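You operate a simulated robot arm through the tools that you are given. There is no shell and no other tool.

Carry out the task below with a simulated robot arm. There is one attempt and no reset: what you move stays moved.

JOB
Count ten screws into the glass bowl with the dotted tray.
Fine: heap the tray, put the bin back, tilt the spare parts into it, tip the ten into the bowl, put the tray back.

It is judged by the outcome, as a careful person would: the job done as asked, and still so three seconds after it is handed in. It fails if anything else is knocked over, pushed out of place, dropped, spilled or broken.

ROBOT AND FRAMES
A 7-joint arm with a two-finger parallel gripper, fixed in place. Base frame: the origin is on the floor under the middle of its stand, x ahead of it, y to its left, z up; the work surface is at about z = 0.85. Readings come in m, degrees, newtons and seconds.
It reaches about 1.372 m from its shoulder. Its first joint turns from -149.0 to 149.0 degrees. Payload 3.43 kg.
The TCP is the grasp point between the finger pads, 0.03 m short of the fingertips. In the tool frame z runs along the fingers and y along their closing line. Largest opening 0.094 m; finger width 0.028, thickness 0.01; the body of the gripper, 0.05 by 0.096 m, starts 0.055 m behind the TCP.
Orientation is told as [roll, pitch, yaw] about the base's x, y, z axes, in that order, counted from this pose: with the fingers straight down and closing along the base's y, the tool's x points along the base's -x, its y along +y and its z along -z.

CONTROLS
- The arm moves only by the tool move_arm. Its argument "steps" is a list of rows, each a list of 3 entries, a list of its own where there are three numbers: the shift along the base's x, y, z in m, then the turn, a rotation vector about the base's x, y, z in degrees, then the opening, from 0 (shut) to 1 (fully open). In form: [[[dx, dy, dz], [wx, wy, wz], jaw], ...]. A call has 1 to 20 rows; each row shifts and turns the commanded pose from where the row before left it. A row lasts 0.2 s, in which the tool goes at most 0.05 m and 8.6 degrees; a call with a longer step from one row to the next is refused whole, and so is a gripper value outside its range. A pose out of reach is approached as far as the arm can. The call stops where the force on the tool passes 40 N (or 10 N more than at its start, if that is more) or the arm is blocked; 0.2 s more then pass. The fingers move at their own pace (about 0.045 m/s each) and stop on an object; they squeeze with about 20 N. The grip force told is the motor's: it shows also when the fingers shut on nothing. Time passes only in rows, and 0.2 s behind the last, so rows that do not move let the fingers close. The reply holds the time, the measured pose of the TCP, the force on the tool along the base axes, the opening and the grip force, in the units named above and with some noise, with the torque about the TCP (base axes, N m) and any sound that the robot's microphone picked up, and new pictures: "show" is both (left out), scene, wrist or none.
- Cameras (640 x 400 px; columns grow to the right, rows downward): "scene" is fixed at [0.3998, 0.4996, 1.4348]; the picture's right is [-0.56, -0.83, 0.00], its down [-0.39, 0.26, -0.88] and it looks along [0.73, -0.49, -0.48] (base axes); focal length 346 px, centre (320, 200). "wrist" rides on the gripper at [0.076, 0.014, -0.102] in the tool frame; the picture's right is [-0.18, 0.98, 0.00], its down [-0.75, -0.14, -0.64] and it looks along [-0.63, -0.12, 0.77] (tool axes); focal length 243 px, centre (320, 200). There is no depth. A picture from a camera that has moved, and an enlarged one, comes with that camera's place and axes in the base frame and with its lens.
- enlarge(camera, box): a new picture of the part [left, top, right, bottom] of that camera's present view, enlarged. The clock stands still meanwhile.
- finish_job(): hands the job in; it is judged then, once.

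Nothing tells you positions but the pictures and the camera data. Unless the task says otherwise, let go and move clear before handing in.

The tools are called after "Request:" as a command line: name --argument value ..., lists and objects as JSON in quotes. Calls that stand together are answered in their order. move_arm: Moves the arm, as the interface text tells. Its arguments: {"type":"object","properties":{"steps":{"type":"array","items":{"type":"array"}},"show":{"type":"string","enum":["both","scene","wrist","none"]}},"required":["steps"]} The other tools are called the same way: enlarge (camera, box) takes an enlarged picture of a part of a camera's view; finish_job () hands the job in.

At the start:

```text
time_s: 0.0
ee_pos: [0.9805, -0.1163, 1.1808]
tcp_rot: [0.0, 0.0, 0.0]
force: [-0.8, -0.4, 0.0]
wrist_torque: [-0.03, -0.01, -0.04]
gripper_width: 0.0941
gripper_force: 0.0
```

scene: 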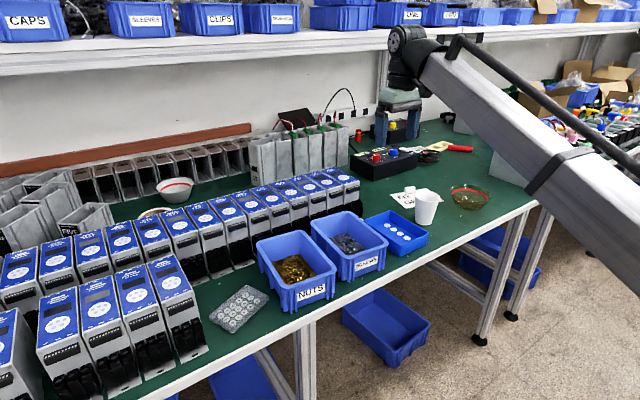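
wrist: 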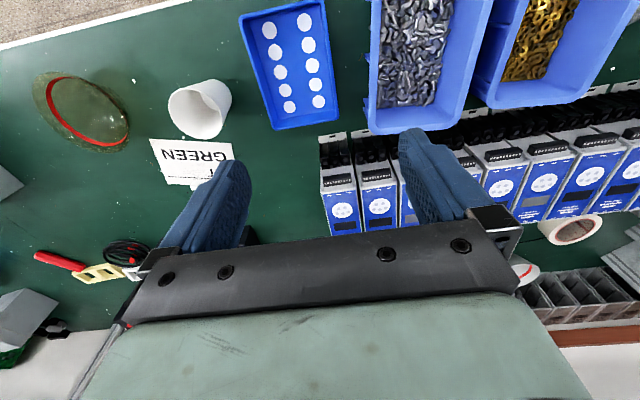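

I see a green bench with a bin of nuts, a bin of screws, a blue tray with ten white dots, a white cup and a glass bowl with a red rim. I'll enlarge the views to read the details before moving anything.

Request:
enlarge --camera "scene" --box '[230, 160, 510, 335]'

Request:
enlarge --camera "wrist" --box '[0, 0, 360, 225]'

Request:
enlarge --camera "wrist" --box '[220, 0, 640, 262]'

```text
2.29 times, centred on (370, 248) of scene
camera zoom: at [0.3998, 0.4996, 1.4348], right [-0.56, -0.83, 0.0], down [-0.39, 0.26, -0.88], along [0.73, -0.49, -0.48], focal length 791 px, centre (206, 91)
```

zoom: 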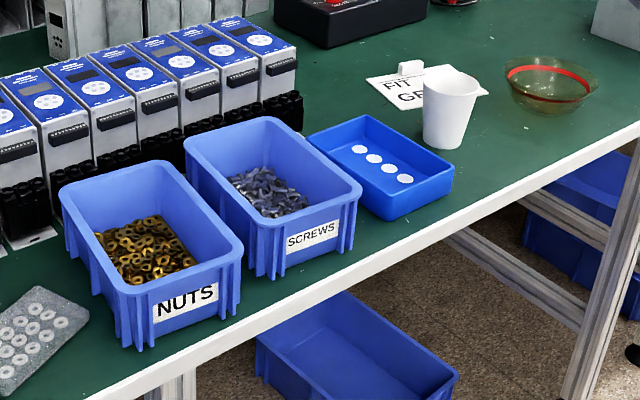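

```text
1.78 times, centred on (180, 112) of wrist
camera zoom: at [0.9042, -0.1024, 1.2831], right [0.18, 0.98, 0.0], down [0.75, -0.14, 0.64], along [0.63, -0.12, -0.77], focal length 431 px, centre (569, 356)
```

zoom: 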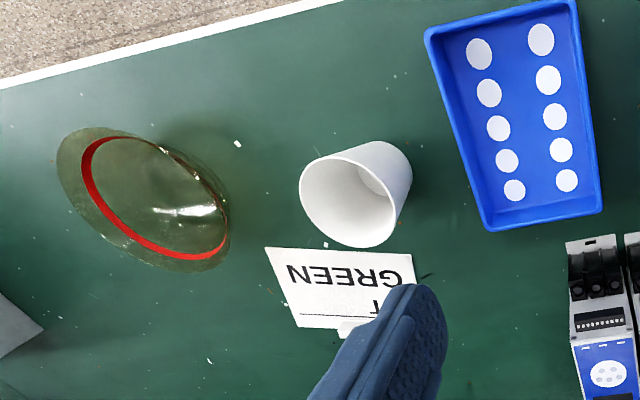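

```text
1.52 times, centred on (430, 131) of wrist
camera zoom: at [0.9042, -0.1024, 1.2831], right [0.18, 0.98, 0.0], down [0.75, -0.14, 0.64], along [0.63, -0.12, -0.77], focal length 370 px, centre (152, 305)
```

zoom: 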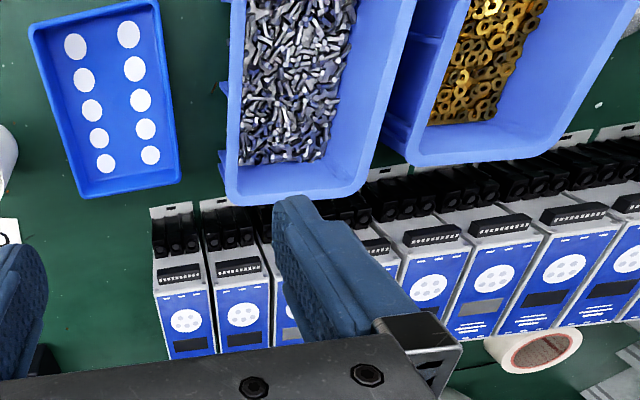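

The screws bin sits at about x 0.90–1.08, y −0.05–0.07 with its rim near z 0.93. The tray is at about x 0.905–1.06, y −0.21 to −0.10, and the bowl is further to −y. I'll back the arm off, staying high, to look at the tray, bin and bowl with the wrist camera.

Request:
move_arm --steps '[[[-0.04, 0, 0.01], [0, 0, 0], 1], [[-0.05, 0, 0.01], [0, 0, 0], 1], [[-0.05, 0, 0.01], [0, 0, 0], 1], [[-0.05, 0, 0], [0, 0, 0], 1], [[-0.04, 0, 0], [0, 0, 0], 1], [[0, 0, 0], [0, 0, 0], 1]]'

```text
refused: row 2 steps farther than a row can; nothing moved
```

The move was refused because one row was slightly over the 0.05 m limit. I'll repeat it with smaller steps, still only to look.

Request:
move_arm --steps '[[[-0.04, 0, 0.01], [0, 0, 0], 1], [[-0.045, 0, 0.01], [0, 0, 0], 1], [[-0.045, 0, 0.01], [0, 0, 0], 1], [[-0.045, 0, 0], [0, 0, 0], 1], [[-0.045, 0, 0], [0, 0, 0], 1], [[0, 0, 0], [0, 0, 0], 1]]'

```text
time_s: 0.6
ee_pos: [0.9078, -0.116, 1.1989]
tcp_rot: [-0.2, -0.7, -0.2]
force: [7.3, -0.8, -13.0]
wrist_torque: [-0.22, -0.08, -0.1]
gripper_width: 0.0939
gripper_force: 0.1
stopped in row 2: the force on the tool passed its limit at 57 N (the readings are from after the stop); the commanded pose is now the measured one
camera wrist: at [0.8307, -0.1019, 1.3], right [0.19, 0.98, 0.0], down [0.75, -0.14, 0.65], along [0.64, -0.12, -0.76], focal length 243 px, centre (320, 200)
```

scene: 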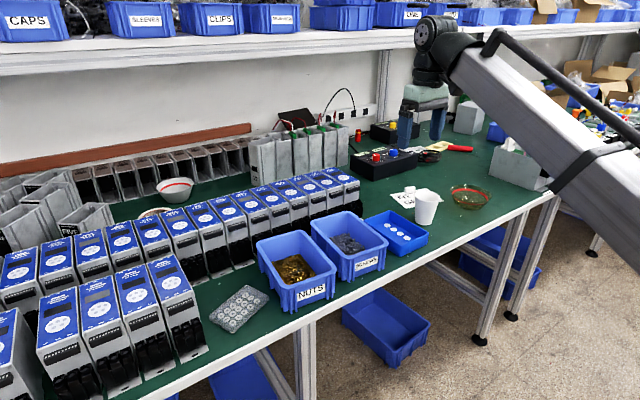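
wrist: 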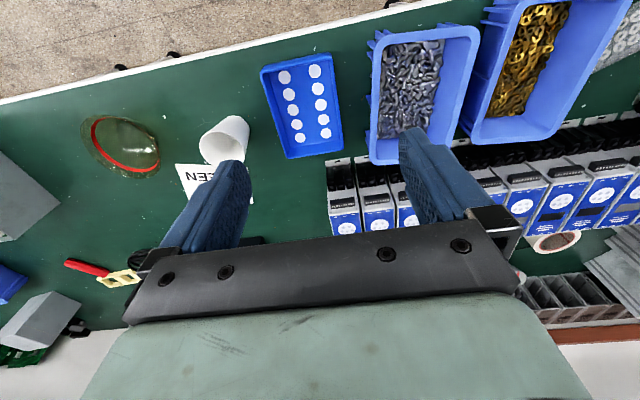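

That stop looks inertial, since the arm moved fast from rest and nothing is near the tool. I'll ramp the speed up gently as I keep backing off.

Request:
move_arm --steps '[[[0, 0, 0], [0, 0, 0], 1], [[-0.01, 0, 0], [0, 0, 0], 1], [[-0.02, 0, 0], [0, 0, 0], 1], [[-0.025, 0, 0], [0, 0, 0], 1], [[-0.025, 0, 0], [0, 0, 0], 1], [[-0.02, 0, 0], [0, 0, 0], 1], [[-0.01, 0, 0], [0, 0, 0], 1], [[0, 0, 0], [0, 0, 0], 1]]'

```text
time_s: 1.3
ee_pos: [0.8981, -0.115, 1.1998]
tcp_rot: [-0.2, -1.0, -0.4]
force: [8.6, -1.3, -12.8]
wrist_torque: [-0.2, -0.05, -0.07]
gripper_width: 0.0939
gripper_force: 0.1
stopped in row 3: the force on the tool passed its limit at 45 N (the readings are from after the stop); the commanded pose is now the measured one
camera wrist: at [0.8192, -0.1016, 1.3003], right [0.19, 0.98, 0.0], down [0.74, -0.14, 0.66], along [0.64, -0.12, -0.75], focal length 243 px, centre (320, 200)
```

scene: 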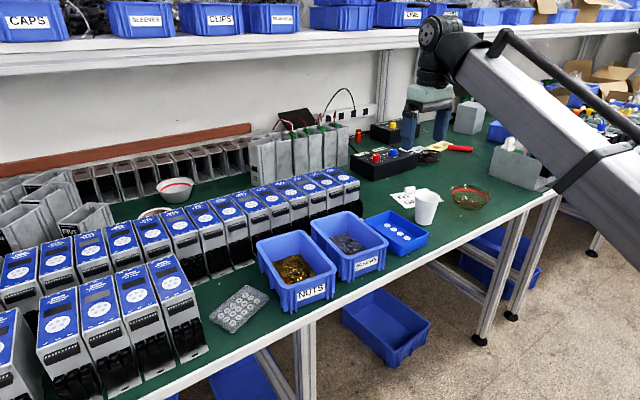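
wrist: 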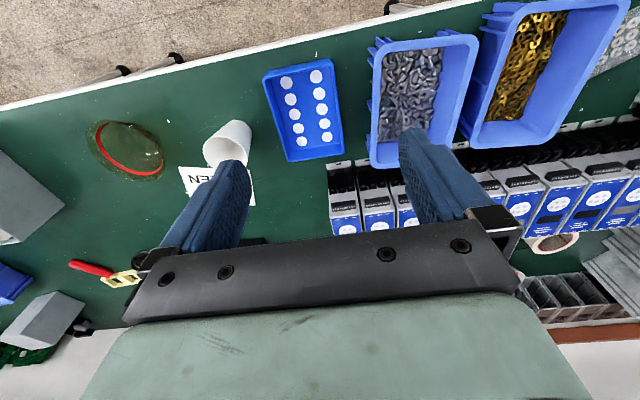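

The tool still feels a steady push (about 9 N in +x and 13 N downward), so the wrist is probably folding against the forearm or a joint stop. I'll go forward again and check that the force drops.

Request:
move_arm --steps '[[[0.005, 0, 0], [0, 0.5, 0], 1], [[0.015, 0, 0], [0, 0.5, 0], 1], [[0.02, 0, 0], [0, 0, 0.4], 1], [[0.01, 0, 0], [0, 0, 0], 1], [[0, 0, 0], [0, 0, 0], 1]]'

```text
time_s: 1.8
ee_pos: [0.9067, -0.1166, 1.1989]
tcp_rot: [-0.3, -0.6, -0.2]
force: [7.9, -1.1, -12.6]
wrist_torque: [-0.14, -0.04, -0.09]
gripper_width: 0.0943
gripper_force: 0.1
stopped in row 2: the force on the tool passed its limit at 43 N (the readings are from after the stop); the commanded pose is now the measured one
camera wrist: at [0.8291, -0.1018, 1.3007], right [0.19, 0.98, 0.0], down [0.74, -0.14, 0.65], along [0.64, -0.13, -0.76], focal length 243 px, centre (320, 200)
```

scene: 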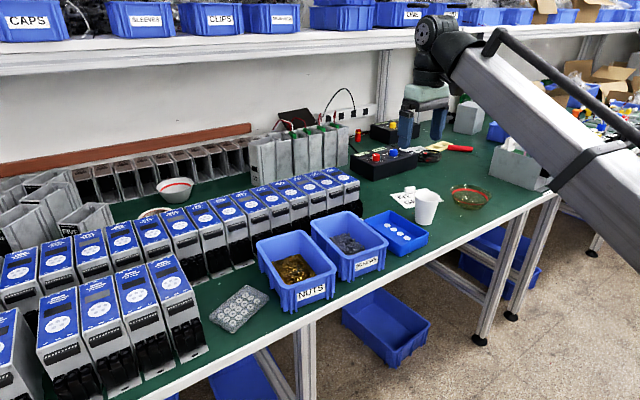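
wrist: 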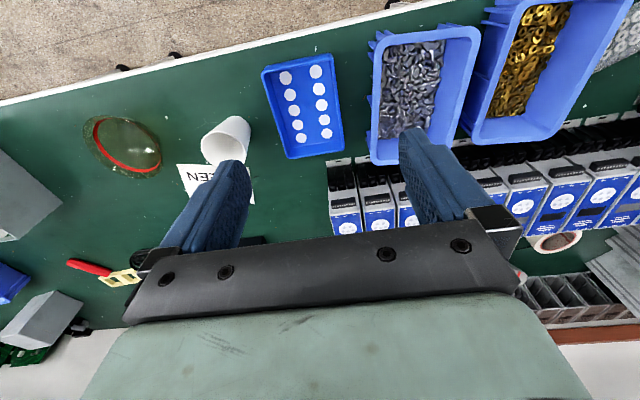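

I'll hold still for a second to see whether the force is steady contact or only a transient.

Request:
move_arm --steps '[[[0, 0, 0], [0, 0, 0], 1], [[0, 0, 0], [0, 0, 0], 1], [[0, 0, 0], [0, 0, 0], 1], [[0, 0, 0], [0, 0, 0], 1], [[0, 0, 0], [0, 0, 0], 1]]' --show "none"

Request:
move_arm --steps '[[[0.004, 0, 0], [0, 0, 0], 1], [[0.006, 0, 0], [0, 0, 0], 1], [[0.008, 0, 0], [0, 0, 0], 1], [[0.008, 0, 0], [0, 0, 0], 1], [[0.008, 0, 0], [0, 0, 0], 1], [[0.006, 0, 0], [0, 0, 0], 1], [[0.004, 0, 0], [0, 0, 0], 1], [[0, 0, 0], [0, 0, 0], 1]]' --show "none"

```text
time_s: 3.0
ee_pos: [0.9068, -0.1157, 1.199]
tcp_rot: [-0.2, -0.7, -0.4]
force: [12.1, -1.9, -25.9]
wrist_torque: [-0.43, -0.46, -0.17]
gripper_width: 0.094
gripper_force: 0.1
```

```text
time_s: 4.8
ee_pos: [0.9516, -0.1159, 1.1988]
tcp_rot: [-0.3, -0.5, -0.3]
force: [0.4, 0.0, -0.1]
wrist_torque: [-0.02, 0.02, -0.01]
gripper_width: 0.0936
gripper_force: 0.0
```

The force is gone at x = 0.95, so with the fingers down at this height the camera or hand touches the forearm when x is below about 0.92. I'll look at the bin, tray and bowl from here.

Request:
enlarge --camera "wrist" --box '[240, 0, 400, 100]'

Request:
enlarge --camera "wrist" --box '[340, 0, 500, 150]'

Request:
enlarge --camera "scene" --box '[300, 190, 440, 290]'

Request:
enlarge --camera "scene" --box '[380, 160, 510, 240]'

```text
4.00 times, centred on (320, 50) of wrist
camera zoom: at [0.8735, -0.1019, 1.3009], right [0.19, 0.98, 0.0], down [0.75, -0.14, 0.65], along [0.64, -0.13, -0.76], focal length 970 px, centre (320, 800)
```

zoom: 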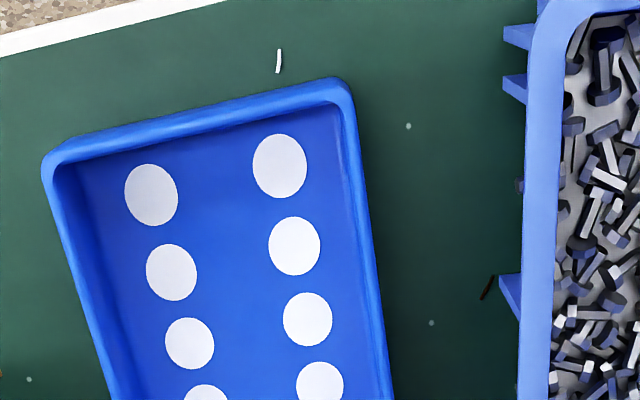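

```text
2.67 times, centred on (420, 75) of wrist
camera zoom: at [0.8735, -0.1019, 1.3009], right [0.19, 0.98, 0.0], down [0.75, -0.14, 0.65], along [0.64, -0.13, -0.76], focal length 647 px, centre (53, 533)
```

zoom: 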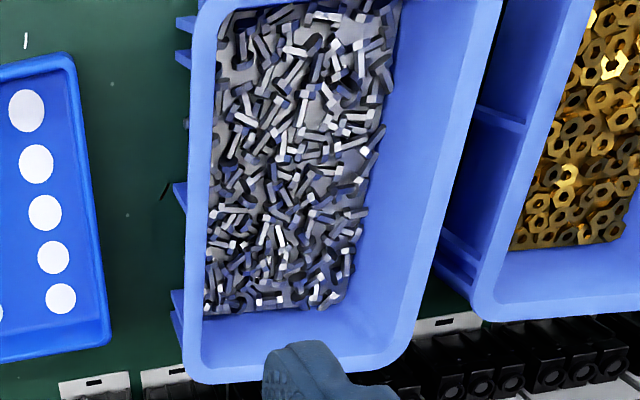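

```text
4.00 times, centred on (370, 240) of scene
camera zoom: at [0.3998, 0.4996, 1.4348], right [-0.56, -0.83, 0.0], down [-0.39, 0.26, -0.88], along [0.73, -0.49, -0.48], focal length 1385 px, centre (120, 40)
```

zoom: 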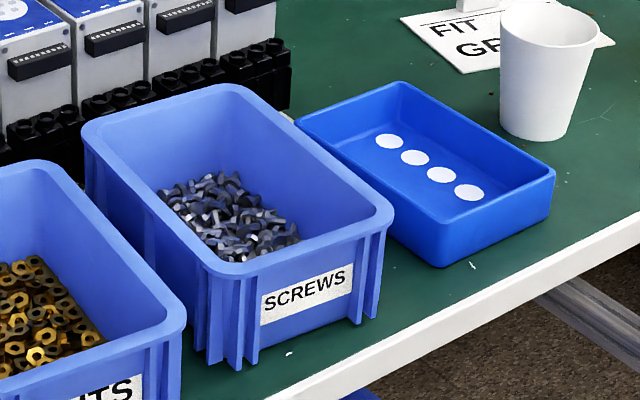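

```text
4.92 times, centred on (445, 200) of scene
camera zoom: at [0.3998, 0.4996, 1.4348], right [-0.56, -0.83, 0.0], down [-0.39, 0.26, -0.88], along [0.73, -0.49, -0.48], focal length 1704 px, centre (-295, 200)
```

zoom: 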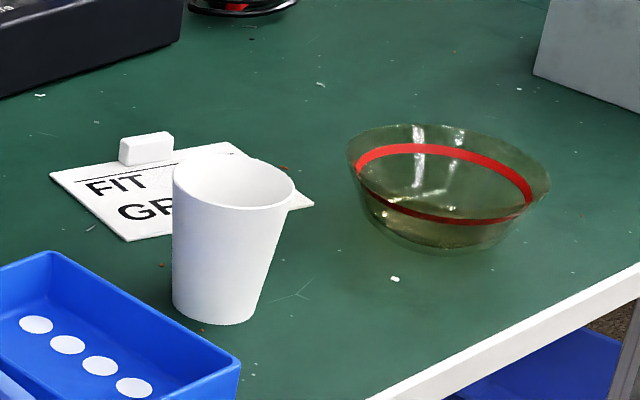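

The bin is about 0.13 × 0.19 m, yawed about −5°, with its rim at z ≈ 0.93. The tray is axis-aligned with its rim at z ≈ 0.89, the cup is near (0.99, −0.29), and the bowl is near (0.975, −0.50). The bin should be gripped on its +y wall so it can pour toward −y, so I'll hover above that wall and look.

Request:
move_arm --steps '[[[0.003, 0.01, -0.005], [0, 0, -0.4], 0.6], [[0.003, 0.018, -0.012], [0, 0, -0.4], 0.6], [[0.003, 0.018, -0.012], [0, 0, -0.4], 0.6], [[0.003, 0.018, -0.012], [0, 0, -0.4], 0.6], [[0.003, 0.018, -0.012], [0, 0, -0.4], 0.6], [[0.003, 0.018, -0.012], [0, 0, -0.4], 0.6], [[0.003, 0.018, -0.012], [0, 0, -0.4], 0.6], [[0.003, 0.018, -0.012], [0, 0, -0.4], 0.6], [[0.003, 0.018, -0.012], [0, 0, -0.4], 0.6], [[0.003, 0.018, -0.012], [0, 0, -0.4], 0.6], [[0.003, 0.016, -0.012], [0, 0, -0.4], 0.6], [[0, 0.008, -0.012], [0, 0, -0.4], 0.6], [[0, 0, 0], [0, 0, 0], 0.6]]'

```text
time_s: 7.5
ee_pos: [0.9839, 0.08, 1.0622]
tcp_rot: [-0.2, -0.7, -5.1]
force: [0.7, -0.1, 0.7]
wrist_torque: [0.0, 0.01, 0.04]
gripper_width: 0.0563
gripper_force: 0.0
camera wrist: at [0.9073, 0.1021, 1.1634], right [0.27, 0.96, 0.0], down [0.73, -0.2, 0.65], along [0.63, -0.18, -0.76], focal length 243 px, centre (320, 200)
```

scene: 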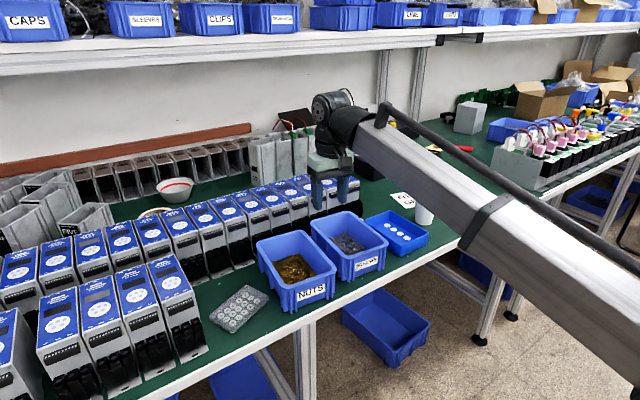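
wrist: 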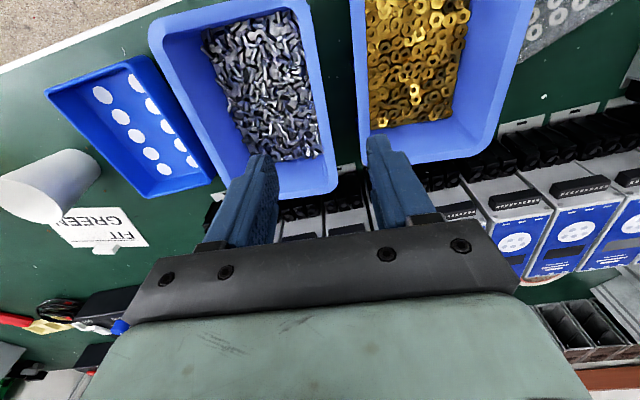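

The tool is now parallel to the screw bin's +y wall and almost directly above it, with a gap of about 0.03 m to the nuts bin. I'll enlarge to measure the rim and gap.

Request:
enlarge --camera "wrist" --box '[260, 40, 420, 200]'

Request:
enlarge --camera "wrist" --box '[140, 0, 380, 200]'

Request:
enlarge --camera "scene" --box '[230, 160, 410, 300]'

```text
2.50 times, centred on (340, 120) of wrist
camera zoom: at [0.9073, 0.1021, 1.1634], right [0.27, 0.96, 0.0], down [0.73, -0.2, 0.65], along [0.63, -0.18, -0.76], focal length 606 px, centre (270, 400)
```

zoom: 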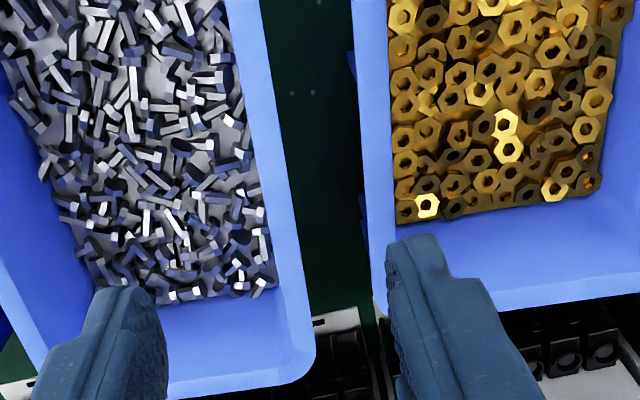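

```text
2.00 times, centred on (260, 100) of wrist
camera zoom: at [0.9073, 0.1021, 1.1634], right [0.27, 0.96, 0.0], down [0.73, -0.2, 0.65], along [0.63, -0.18, -0.76], focal length 485 px, centre (440, 400)
```

zoom: 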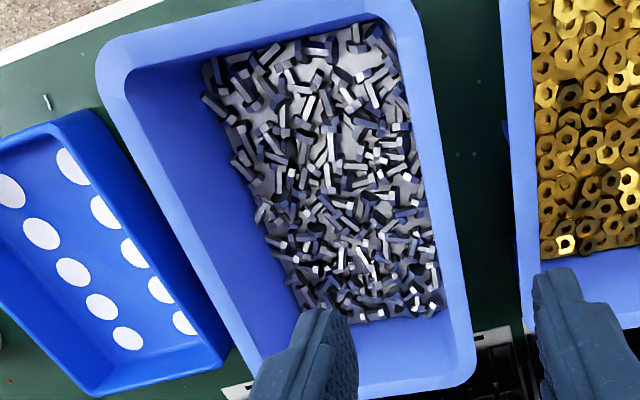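

```text
2.86 times, centred on (320, 230) of scene
camera zoom: at [0.3998, 0.4996, 1.4348], right [-0.56, -0.83, 0.0], down [-0.39, 0.26, -0.88], along [0.73, -0.49, -0.48], focal length 989 px, centre (320, 114)
```

zoom: 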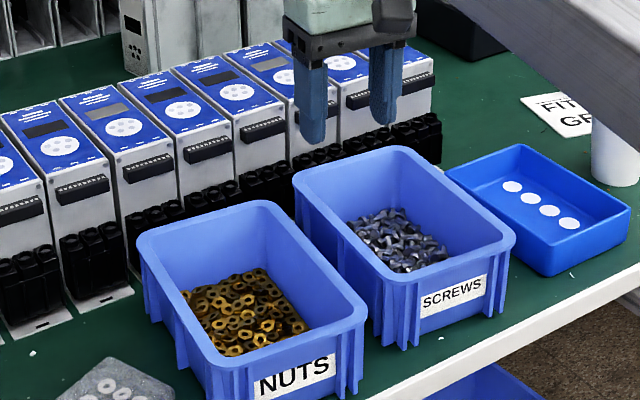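

The rim's outer edge is about 5 mm from the tool axis and the gap to the nuts rim is about 30 mm. I'll narrow the jaws to about 32 mm, descend until the tips are just above the rim, and check the alignment.

Request:
move_arm --steps '[[[0, 0, -0.005], [0.1, 0.4, 0], 0.36], [[0, 0, -0.012], [0, 0.2, 0], 0.36], [[0, 0, -0.015], [0, 0, 0], 0.36], [[0, 0, -0.015], [0, 0, 0], 0.36], [[0, 0, -0.015], [0, 0, 0], 0.36], [[0, 0, -0.015], [0, 0, 0], 0.36], [[0, 0, -0.008], [0, 0, 0], 0.36], [[0, 0, 0], [0, 0, 0], 0.36], [[0, 0, 0], [0, 0, 0], 0.36]]'

```text
time_s: 9.6
ee_pos: [0.9839, 0.0799, 0.9781]
tcp_rot: [-0.1, 0.1, -5.1]
force: [-0.2, 0.0, -0.1]
wrist_torque: [-0.02, -0.02, 0.02]
gripper_width: 0.0336
gripper_force: 0.0
camera wrist: at [0.9095, 0.1007, 1.0801], right [0.27, 0.96, 0.0], down [0.74, -0.2, 0.64], along [0.62, -0.18, -0.77], focal length 243 px, centre (320, 200)
```

scene: 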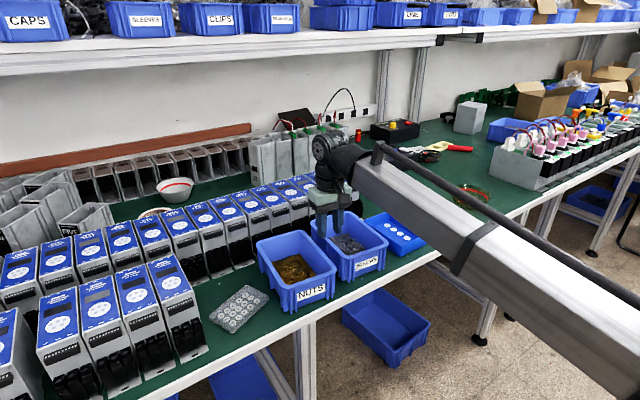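
wrist: 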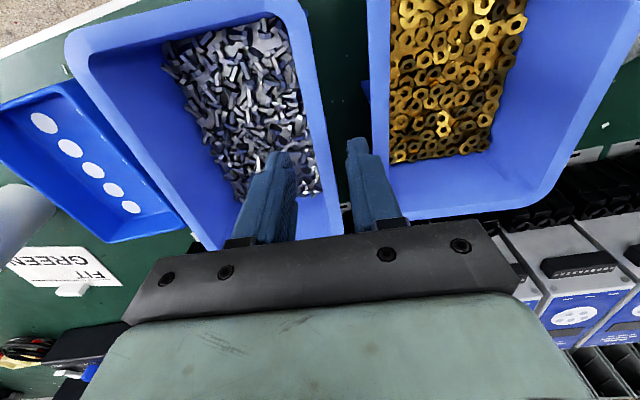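

Request:
enlarge --camera "wrist" --box '[240, 80, 400, 240]'

Request:
enlarge --camera "scene" --box '[290, 180, 400, 250]'

```text
2.50 times, centred on (320, 160) of wrist
camera zoom: at [0.9095, 0.1007, 1.0801], right [0.27, 0.96, 0.0], down [0.74, -0.2, 0.64], along [0.62, -0.18, -0.77], focal length 606 px, centre (320, 300)
```

zoom: 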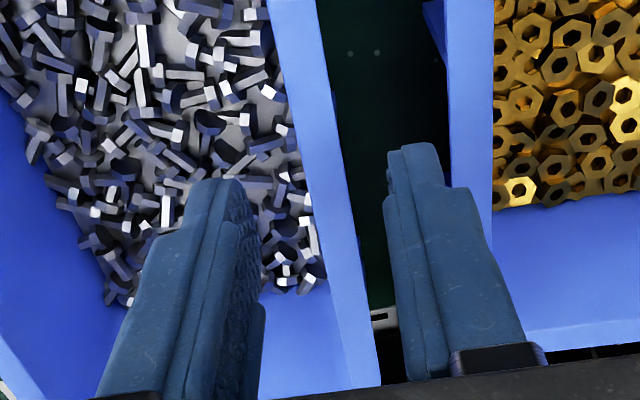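

```text
5.71 times, centred on (345, 215) of scene
camera zoom: at [0.3998, 0.4996, 1.4348], right [-0.56, -0.83, 0.0], down [-0.39, 0.26, -0.88], along [0.73, -0.49, -0.48], focal length 1978 px, centre (177, 114)
```

zoom: 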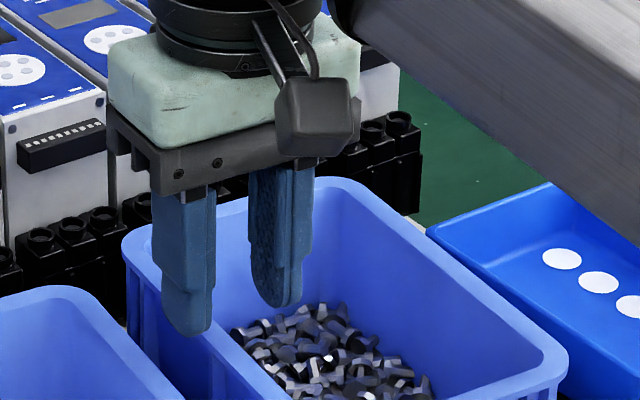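

The wall is centred between the fingertips, with the outer finger sitting in the gap and about 6 mm to spare. I'll go straight down to TCP z ≈ 0.923.

Request:
move_arm --steps '[[[0, 0, -0.005], [0, 0, 0], 0.36], [[0, 0, -0.01], [0, 0, 0], 0.36], [[0, 0, -0.01], [0, 0, 0], 0.36], [[0, 0, -0.01], [0, 0, 0], 0.36], [[0, 0, -0.01], [0, 0, 0], 0.36], [[0, 0, -0.008], [0, 0, 0], 0.36], [[0, 0, 0], [0, 0, 0], 0.36]]'

```text
time_s: 11.2
ee_pos: [0.9856, 0.0801, 0.9241]
tcp_rot: [-0.2, 0.0, -5.1]
force: [0.7, 0.6, 0.5]
wrist_torque: [-0.01, 0.0, 0.01]
gripper_width: 0.0338
gripper_force: 0.0
camera wrist: at [0.9098, 0.1008, 1.0266], right [0.27, 0.96, 0.0], down [0.74, -0.2, 0.64], along [0.62, -0.18, -0.77], focal length 243 px, centre (320, 200)
```

scene: 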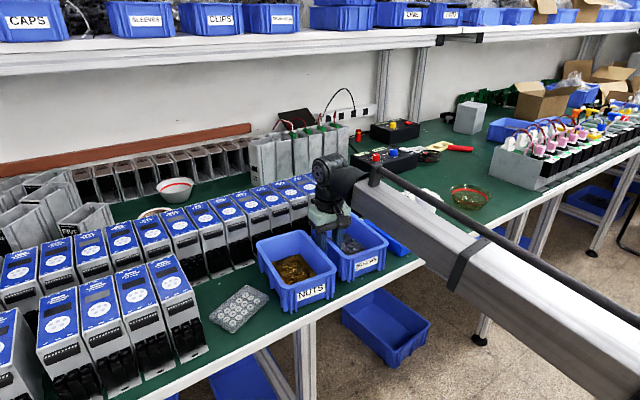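
wrist: 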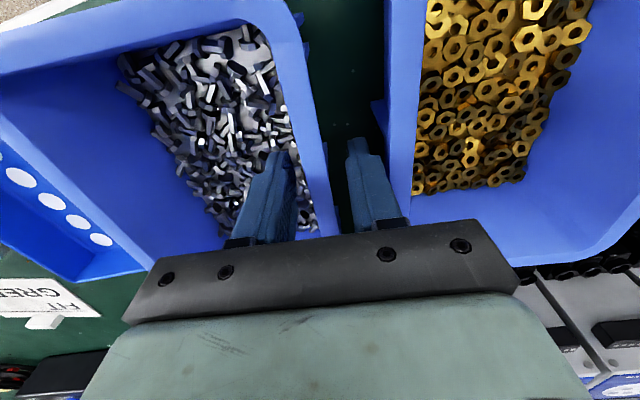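

There is no contact so far and the fingers straddle the wall. I'll go 7 mm deeper for a firmer hold, then close on the wall.

Request:
move_arm --steps '[[[0, 0, -0.004], [0, 0, 0], 0.36], [[0, 0, -0.003], [0, 0, 0], 0.36], [[0, 0, 0], [0, 0, 0], 0.36]]' --show "none"

Request:
move_arm --steps '[[[0, 0, 0], [0, 0, 0], 0.2], [[0, 0, 0], [0, 0, 0], 0.1], [[0, 0, 0], [0, 0, 0], 0], [[0, 0, 0], [0, 0, 0], 0], [[0, 0, 0], [0, 0, 0], 0]]'

```text
time_s: 11.9
ee_pos: [0.9839, 0.0787, 0.918]
tcp_rot: [-0.3, 0.0, -5.1]
force: [0.0, 0.1, 0.3]
wrist_torque: [-0.01, -0.03, 0.03]
gripper_width: 0.0338
gripper_force: 0.2
```

```text
time_s: 13.2
ee_pos: [0.9838, 0.0795, 0.9182]
tcp_rot: [-0.2, 0.0, -5.1]
force: [0.2, -2.8, 4.9]
wrist_torque: [-0.91, 0.06, -0.06]
gripper_width: 0.0181
gripper_force: 20.3
camera wrist: at [0.9084, 0.1002, 1.0201], right [0.27, 0.96, 0.0], down [0.74, -0.2, 0.64], along [0.62, -0.18, -0.77], focal length 243 px, centre (320, 200)
```

scene: 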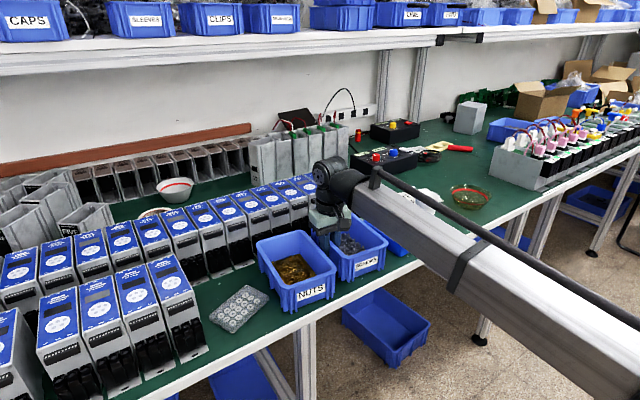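
wrist: 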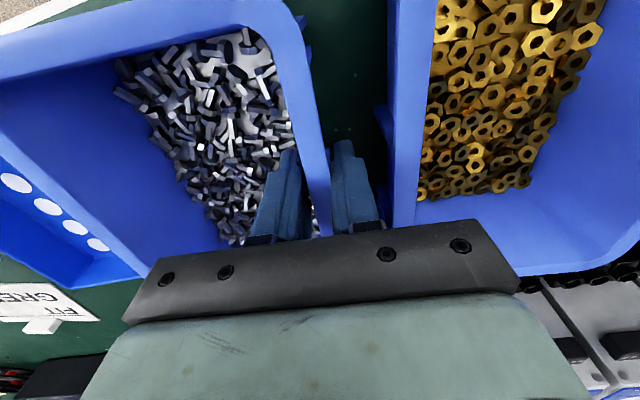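

The grip is on the wall with the jaws at 18 mm and about 20 N. I'll try a small slow lift of 12 mm to judge the weight and check for slip.

Request:
move_arm --steps '[[[0, 0, 0.002], [0, 0, 0], 0], [[0, 0, 0.004], [0, 0, 0], 0], [[0, 0, 0.004], [0, 0, 0], 0], [[0, 0, 0.002], [0, 0, 0], 0], [[0, 0, 0], [0, 0, 0], 0]]'

```text
time_s: 14.3
ee_pos: [0.983, 0.0792, 0.929]
tcp_rot: [-0.2, 0.0, -5.1]
force: [0.4, -0.9, -1.3]
wrist_torque: [-0.23, 0.17, -0.06]
gripper_width: 0.0154
gripper_force: 19.7
camera wrist: at [0.9086, 0.1002, 1.0311], right [0.27, 0.96, 0.0], down [0.74, -0.2, 0.64], along [0.62, -0.18, -0.77], focal length 243 px, centre (320, 200)
```

scene: 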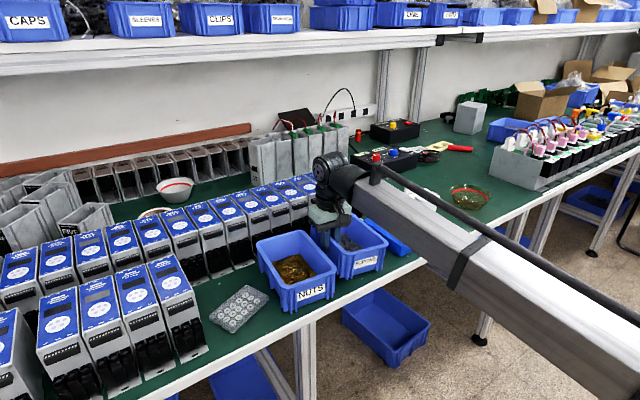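
wrist: 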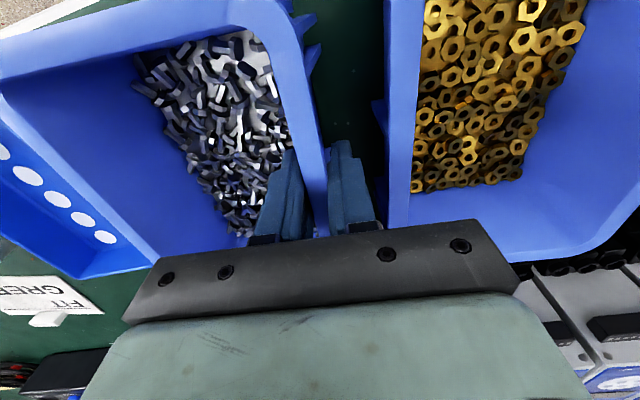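

The force rose only about 1 N and the jaw width changed from 18 to 15 mm. The bin may be tilting in the grip rather than lifting, so I'll look closer.

Request:
enlarge --camera "scene" --box '[290, 190, 430, 290]'

Request:
enlarge --camera "wrist" --box '[160, 0, 480, 240]'

```text
4.00 times, centred on (360, 240) of scene
camera zoom: at [0.3998, 0.4996, 1.4348], right [-0.56, -0.83, 0.0], down [-0.39, 0.26, -0.88], along [0.73, -0.49, -0.48], focal length 1385 px, centre (160, 40)
```

zoom: 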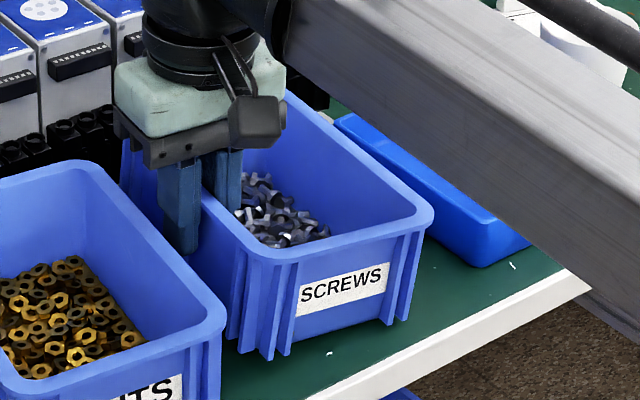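

```text
1.67 times, centred on (320, 120) of wrist
camera zoom: at [0.9086, 0.1002, 1.0311], right [0.27, 0.96, 0.0], down [0.74, -0.2, 0.64], along [0.62, -0.18, -0.77], focal length 404 px, centre (320, 333)
```

zoom: 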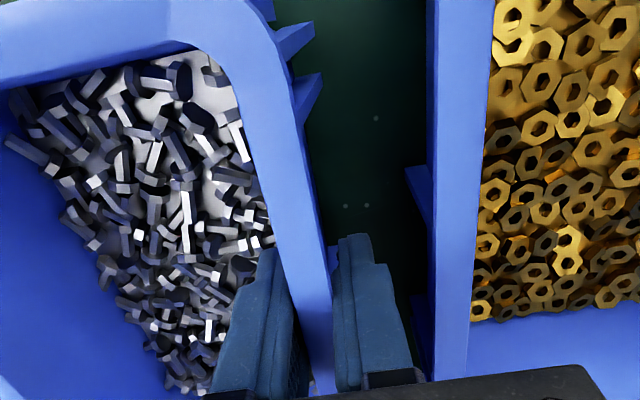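

The +y side is up about 1 cm and the −y bottom edge is still on the bench. The tapered wall has simply aligned with the pads, tilting the bin about 5°. I'll lift a bit more and read the weight.

Request:
move_arm --steps '[[[0, 0, 0.003], [0, 0, 0], 0], [[0, 0, 0.005], [0, 0, 0], 0], [[0, 0, 0.005], [0, 0, 0], 0], [[0, 0, 0.005], [0, 0, 0], 0], [[0, 0, 0.002], [0, 0, 0], 0], [[0, 0, 0], [0, 0, 0], 0], [[0, 0, 0], [0, 0, 0], 0]]'

Request:
enlarge --camera "scene" --box '[290, 190, 430, 290]'

```text
time_s: 15.9
ee_pos: [0.9843, 0.0797, 0.9487]
tcp_rot: [-0.3, -0.2, -5.1]
force: [0.1, 0.4, -4.7]
wrist_torque: [0.27, 0.05, 0.02]
gripper_width: 0.0151
gripper_force: 19.9
camera wrist: at [0.9092, 0.1006, 1.0514], right [0.27, 0.96, 0.0], down [0.74, -0.2, 0.64], along [0.62, -0.18, -0.77], focal length 243 px, centre (320, 200)
```

scene: 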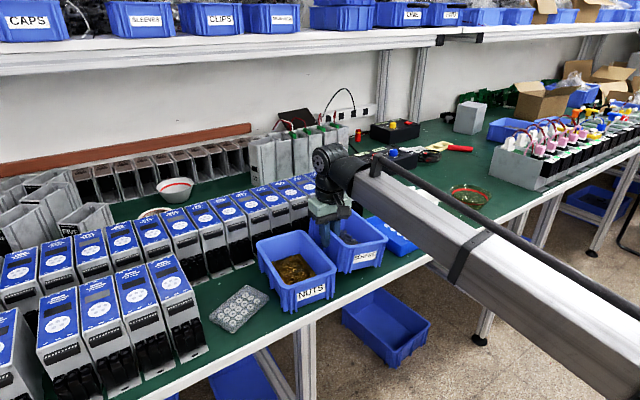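
wrist: 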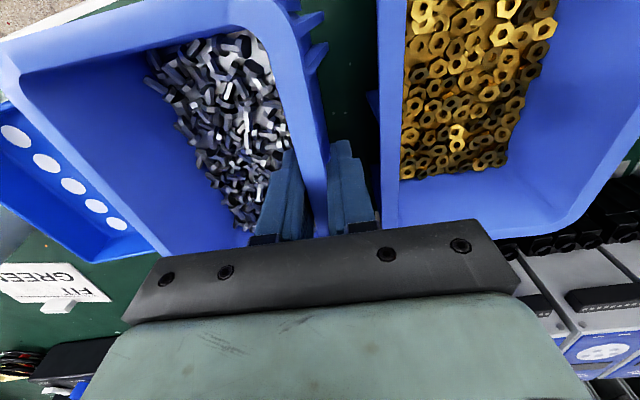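

```text
4.00 times, centred on (360, 240) of scene
camera zoom: at [0.3998, 0.4996, 1.4348], right [-0.56, -0.83, 0.0], down [-0.39, 0.26, -0.88], along [0.73, -0.49, -0.48], focal length 1385 px, centre (160, 40)
```

zoom: 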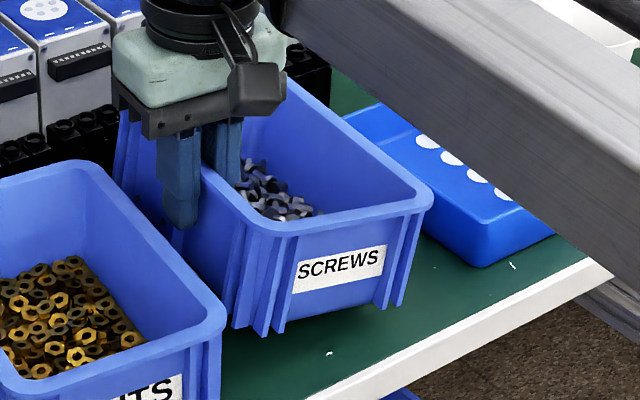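

The bin is fully lifted, weighs about 4.7 N and is held firmly with a slight tilt toward −y. I'll raise it clear of the neighbouring bins and then swing it toward the tray with a moderate tilt, well below pouring.

Request:
move_arm --steps '[[[0, 0, 0.005], [0, 0, 0], 0], [[0, 0, 0.01], [0, 0, 0], 0], [[0, 0, 0.015], [0, 0, 0], 0], [[0, 0, 0.018], [0, 0, 0], 0], [[0, 0, 0.018], [0, 0, 0], 0], [[0, 0, 0.018], [0, 0, 0], 0], [[0, 0, 0.018], [0, 0, 0], 0], [[0, 0, 0.018], [0, 0, 0], 0], [[0, 0, 0.015], [0, 0, 0], 0], [[0, 0, 0.01], [0, 0, 0], 0], [[0, 0, 0.005], [0, 0, 0], 0], [[0, 0, 0], [0, 0, 0], 0]]'

Request:
enlarge --camera "scene" --box '[270, 130, 450, 270]'

```text
time_s: 18.6
ee_pos: [0.9837, 0.0782, 1.0998]
tcp_rot: [-0.2, 0.0, -5.2]
force: [0.2, -0.6, -4.2]
wrist_torque: [0.27, 0.03, 0.01]
gripper_width: 0.0154
gripper_force: 19.5
camera wrist: at [0.9084, 0.0999, 1.2013], right [0.27, 0.96, 0.0], down [0.74, -0.2, 0.64], along [0.62, -0.18, -0.77], focal length 243 px, centre (320, 200)
```

scene: 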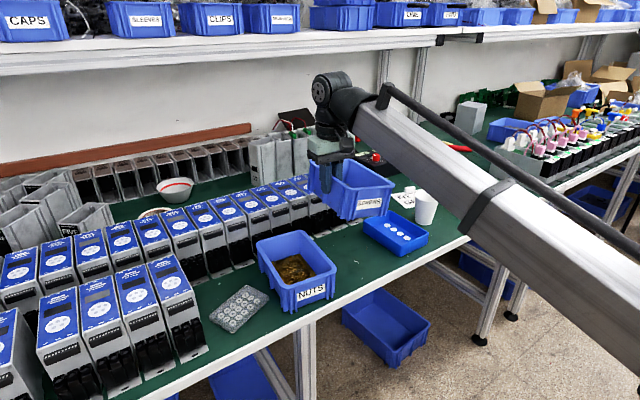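
wrist: 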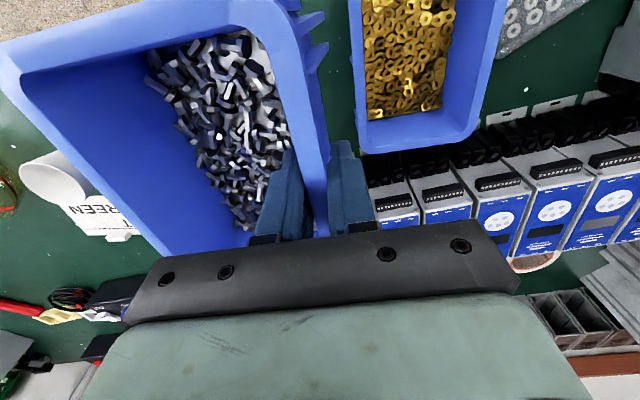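

```text
2.86 times, centred on (360, 200) of scene
camera zoom: at [0.3998, 0.4996, 1.4348], right [-0.56, -0.83, 0.0], down [-0.39, 0.26, -0.88], along [0.73, -0.49, -0.48], focal length 989 px, centre (206, 200)
```

zoom: 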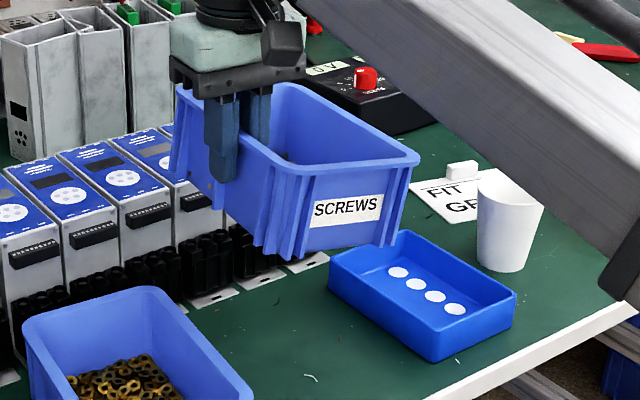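

The bin is clear and holding steadily. I'll swing toward the tray while tilting 40° about the diagonal, so the front (−x, −y) corner becomes the low point, and stay high for now.

Request:
move_arm --steps '[[[0, -0.006, 0.006], [1.6, -1.2, 0], 0], [[0.001, -0.01, 0.006], [2.4, -1.8, 0], 0], [[0.001, -0.012, 0.006], [3.2, -2.4, 0], 0], [[0.001, -0.012, 0.006], [3.2, -2.4, 0], 0], [[0.001, -0.012, 0.006], [3.2, -2.4, 0], 0], [[0.001, -0.012, 0.006], [3.2, -2.4, 0], 0], [[0.001, -0.012, 0.006], [3.2, -2.4, 0], 0], [[0.001, -0.012, 0.006], [3.2, -2.4, 0], 0], [[0.001, -0.012, 0.006], [3.2, -2.4, 0], 0], [[0.001, -0.012, 0.004], [2.8, -2.1, 0], 0], [[0.001, -0.01, 0.002], [2.0, -1.5, 0], 0], [[0, -0.005, 0], [0.8, -0.6, 0], 0], [[0, 0, 0], [0, 0, 0], 0]]'

Request:
enlarge --camera "scene" --box '[270, 110, 470, 260]'

```text
time_s: 21.4
ee_pos: [0.9918, -0.0477, 1.1599]
tcp_rot: [35.4, -19.7, -11.5]
force: [0.5, -0.7, -5.2]
wrist_torque: [0.12, 0.13, 0.01]
gripper_width: 0.0151
gripper_force: 20.0
camera wrist: at [0.8825, -0.0745, 1.2198], right [0.14, 0.79, 0.6], down [0.45, -0.59, 0.67], along [0.88, 0.17, -0.44], focal length 243 px, centre (320, 200)
```

scene: 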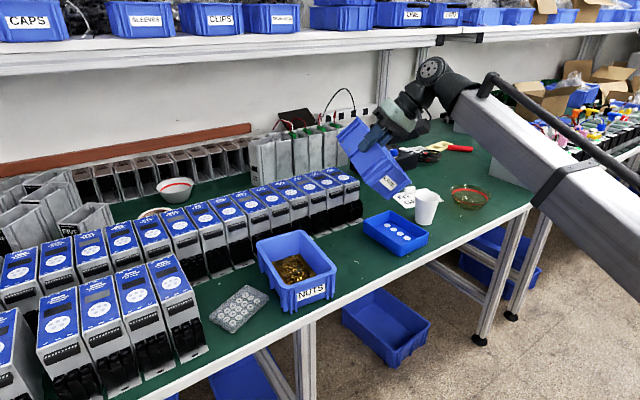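
wrist: 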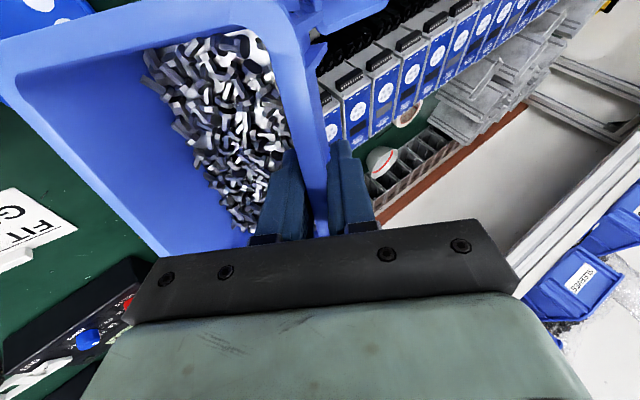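

```text
2.67 times, centred on (370, 185) of scene
camera zoom: at [0.3998, 0.4996, 1.4348], right [-0.56, -0.83, 0.0], down [-0.39, 0.26, -0.88], along [0.73, -0.49, -0.48], focal length 923 px, centre (187, 240)
```

zoom: 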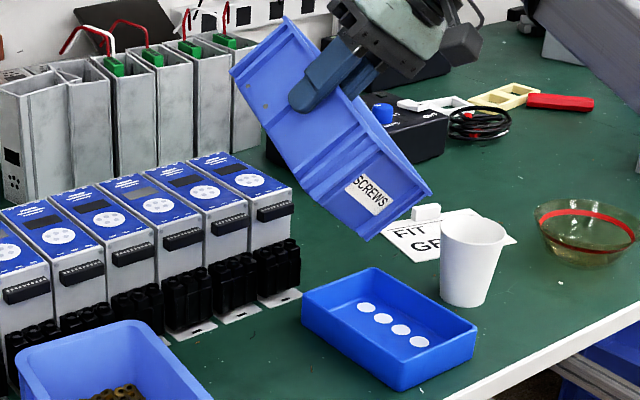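

The bin holds at about 45° and the screws have not moved yet. Before lowering, I'll check how close the last device is to where the bin's far end will go.

Request:
enlarge --camera "scene" --box '[310, 155, 400, 235]'

Request:
enlarge --camera "wrist" --box '[100, 0, 340, 200]'

```text
5.00 times, centred on (355, 195) of scene
camera zoom: at [0.3998, 0.4996, 1.4348], right [-0.56, -0.83, 0.0], down [-0.39, 0.26, -0.88], along [0.73, -0.49, -0.48], focal length 1731 px, centre (145, 225)
```

zoom: 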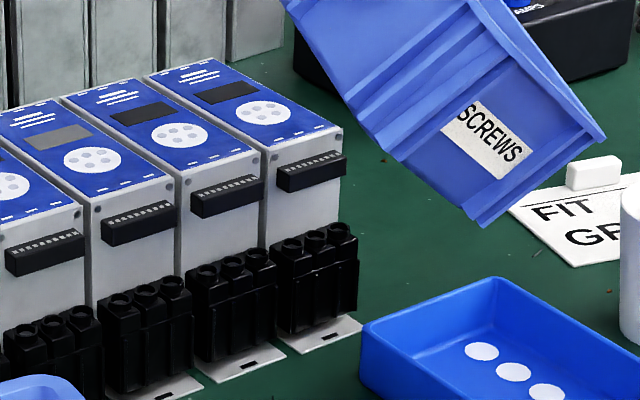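

```text
2.00 times, centred on (220, 100) of wrist
camera zoom: at [0.8825, -0.0745, 1.2198], right [0.14, 0.79, 0.6], down [0.45, -0.59, 0.67], along [0.88, 0.17, -0.44], focal length 485 px, centre (520, 400)
```

zoom: 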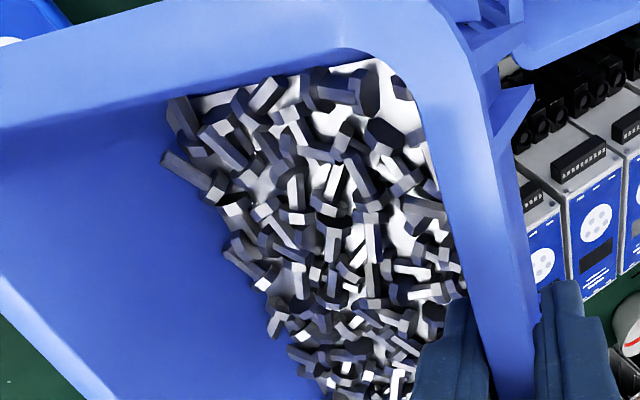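

The last device's top edge is near x ≈ 1.137, z ≈ 0.98, so I'll keep the bin's far end above that. I'll tilt to 60° while coming down partway over the tray.

Request:
move_arm --steps '[[[0.001, -0.003, -0.004], [1.2, -0.9, 0], 0], [[0.002, -0.006, -0.008], [2, -1.5, 0], 0], [[0.002, -0.006, -0.008], [2, -1.5, 0], 0], [[0.002, -0.006, -0.008], [2, -1.5, 0], 0], [[0.002, -0.006, -0.008], [2, -1.5, 0], 0], [[0.002, -0.006, -0.008], [2, -1.5, 0], 0], [[0.002, -0.006, -0.008], [2, -1.5, 0], 0], [[0.002, -0.005, -0.006], [1.6, -1.2, 0], 0], [[0.001, -0.002, -0.004], [1.2, -0.9, 0], 0], [[0, 0, 0], [0, 0, 0], 0]]'

Request:
enlarge --camera "scene" --box '[300, 130, 460, 260]'

```text
time_s: 23.6
ee_pos: [1.0107, -0.0946, 1.0972]
tcp_rot: [55.6, -27.2, -19.7]
force: [-0.1, 0.7, -3.8]
wrist_torque: [0.12, 0.18, 0.03]
gripper_width: 0.0149
gripper_force: 20.4
camera wrist: at [0.8896, -0.133, 1.1244], right [-0.01, 0.59, 0.81], down [0.32, -0.76, 0.56], along [0.95, 0.26, -0.18], focal length 243 px, centre (320, 200)
```

scene: 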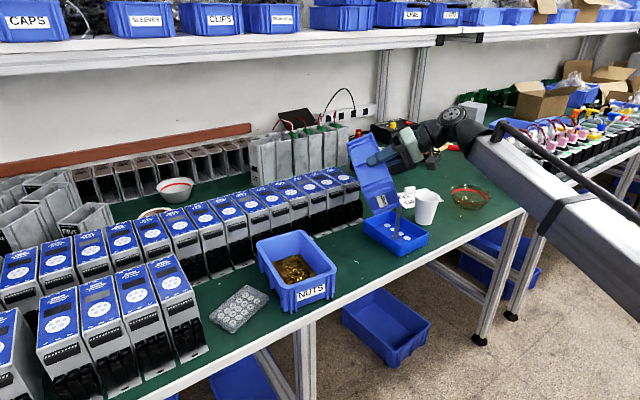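
wrist: 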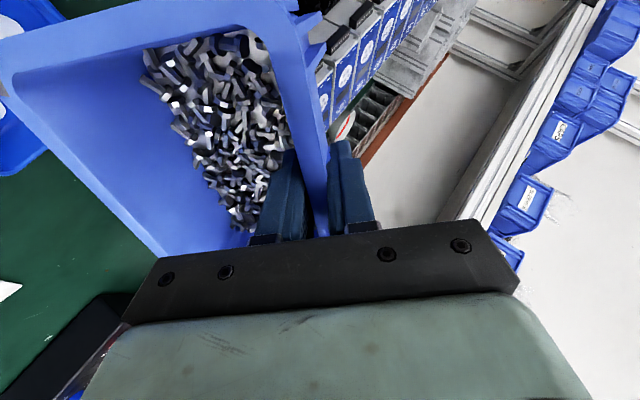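

```text
3.08 times, centred on (380, 195) of scene
camera zoom: at [0.3998, 0.4996, 1.4348], right [-0.56, -0.83, 0.0], down [-0.39, 0.26, -0.88], along [0.73, -0.49, -0.48], focal length 1065 px, centre (135, 215)
```

zoom: 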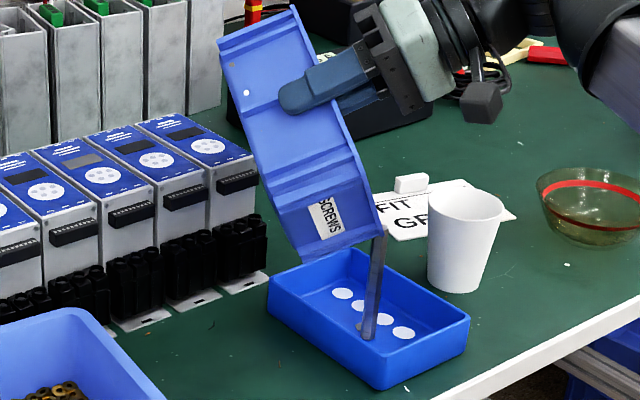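

Pouring has already started: a grey stream runs from the low corner into the tray at about (0.965, −0.142), well inside. I'll hold this pose briefly and watch the heap.

Request:
move_arm --steps '[[[0, 0, 0], [0, 0, 0], 0], [[0, 0, 0], [0, 0, 0], 0]]' --show "none"

Request:
enlarge --camera "scene" --box '[340, 170, 460, 260]'

```text
time_s: 24.1
ee_pos: [1.0092, -0.094, 1.0965]
tcp_rot: [55.5, -27.0, -19.7]
force: [-0.4, -1.1, -4.4]
wrist_torque: [0.01, 0.17, 0.02]
gripper_width: 0.0149
gripper_force: 20.3
```

```text
4.44 times, centred on (400, 215) of scene
camera zoom: at [0.3998, 0.4996, 1.4348], right [-0.56, -0.83, 0.0], down [-0.39, 0.26, -0.88], along [0.73, -0.49, -0.48], focal length 1539 px, centre (-36, 133)
```

zoom: 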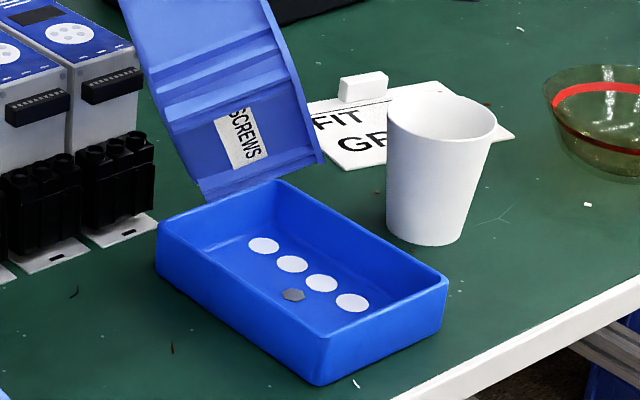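

Only a little came out, near the tray centre at about (0.977, −0.148), and then it stopped, so the flow follows the tilt angle. I'll lower slightly and tilt 5° more, keeping the pouring corner over the same spot.

Request:
move_arm --steps '[[[-0.002, -0.003, -0.004], [1.2, -0.9, 0], 0], [[-0.003, -0.003, -0.006], [1.4, -1.05, 0], 0], [[-0.002, -0.003, -0.005], [1.4, -1.05, 0], 0], [[0, 0, 0], [0, 0, 0], 0]]' --show "wrist"

Request:
enlarge --camera "scene" --box '[340, 170, 460, 260]'

```text
time_s: 25.1
ee_pos: [1.0018, -0.1026, 1.0837]
tcp_rot: [61.2, -28.4, -22.2]
force: [0.5, -0.6, -3.5]
wrist_torque: [0.03, 0.17, 0.0]
gripper_width: 0.0151
gripper_force: 20.5
camera wrist: at [0.8811, -0.1439, 1.1004], right [-0.05, 0.53, 0.84], down [0.29, -0.8, 0.52], along [0.96, 0.27, -0.12], focal length 243 px, centre (320, 200)
```

wrist: 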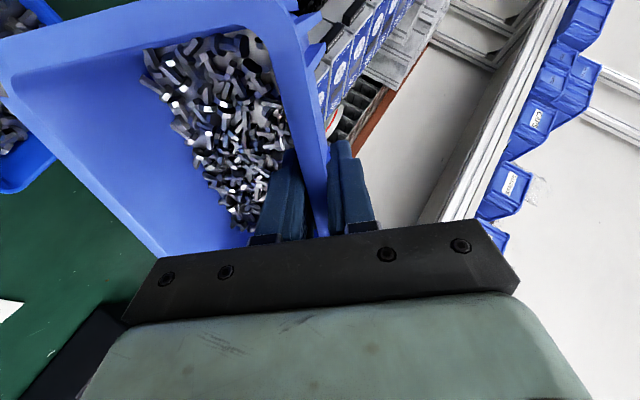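

```text
4.44 times, centred on (400, 215) of scene
camera zoom: at [0.3998, 0.4996, 1.4348], right [-0.56, -0.83, 0.0], down [-0.39, 0.26, -0.88], along [0.73, -0.49, -0.48], focal length 1539 px, centre (-36, 133)
```

zoom: 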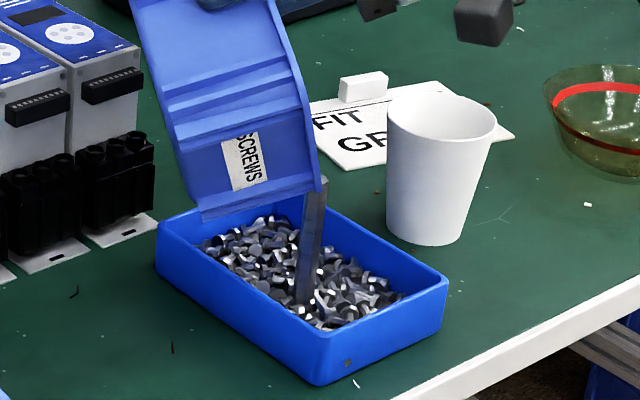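

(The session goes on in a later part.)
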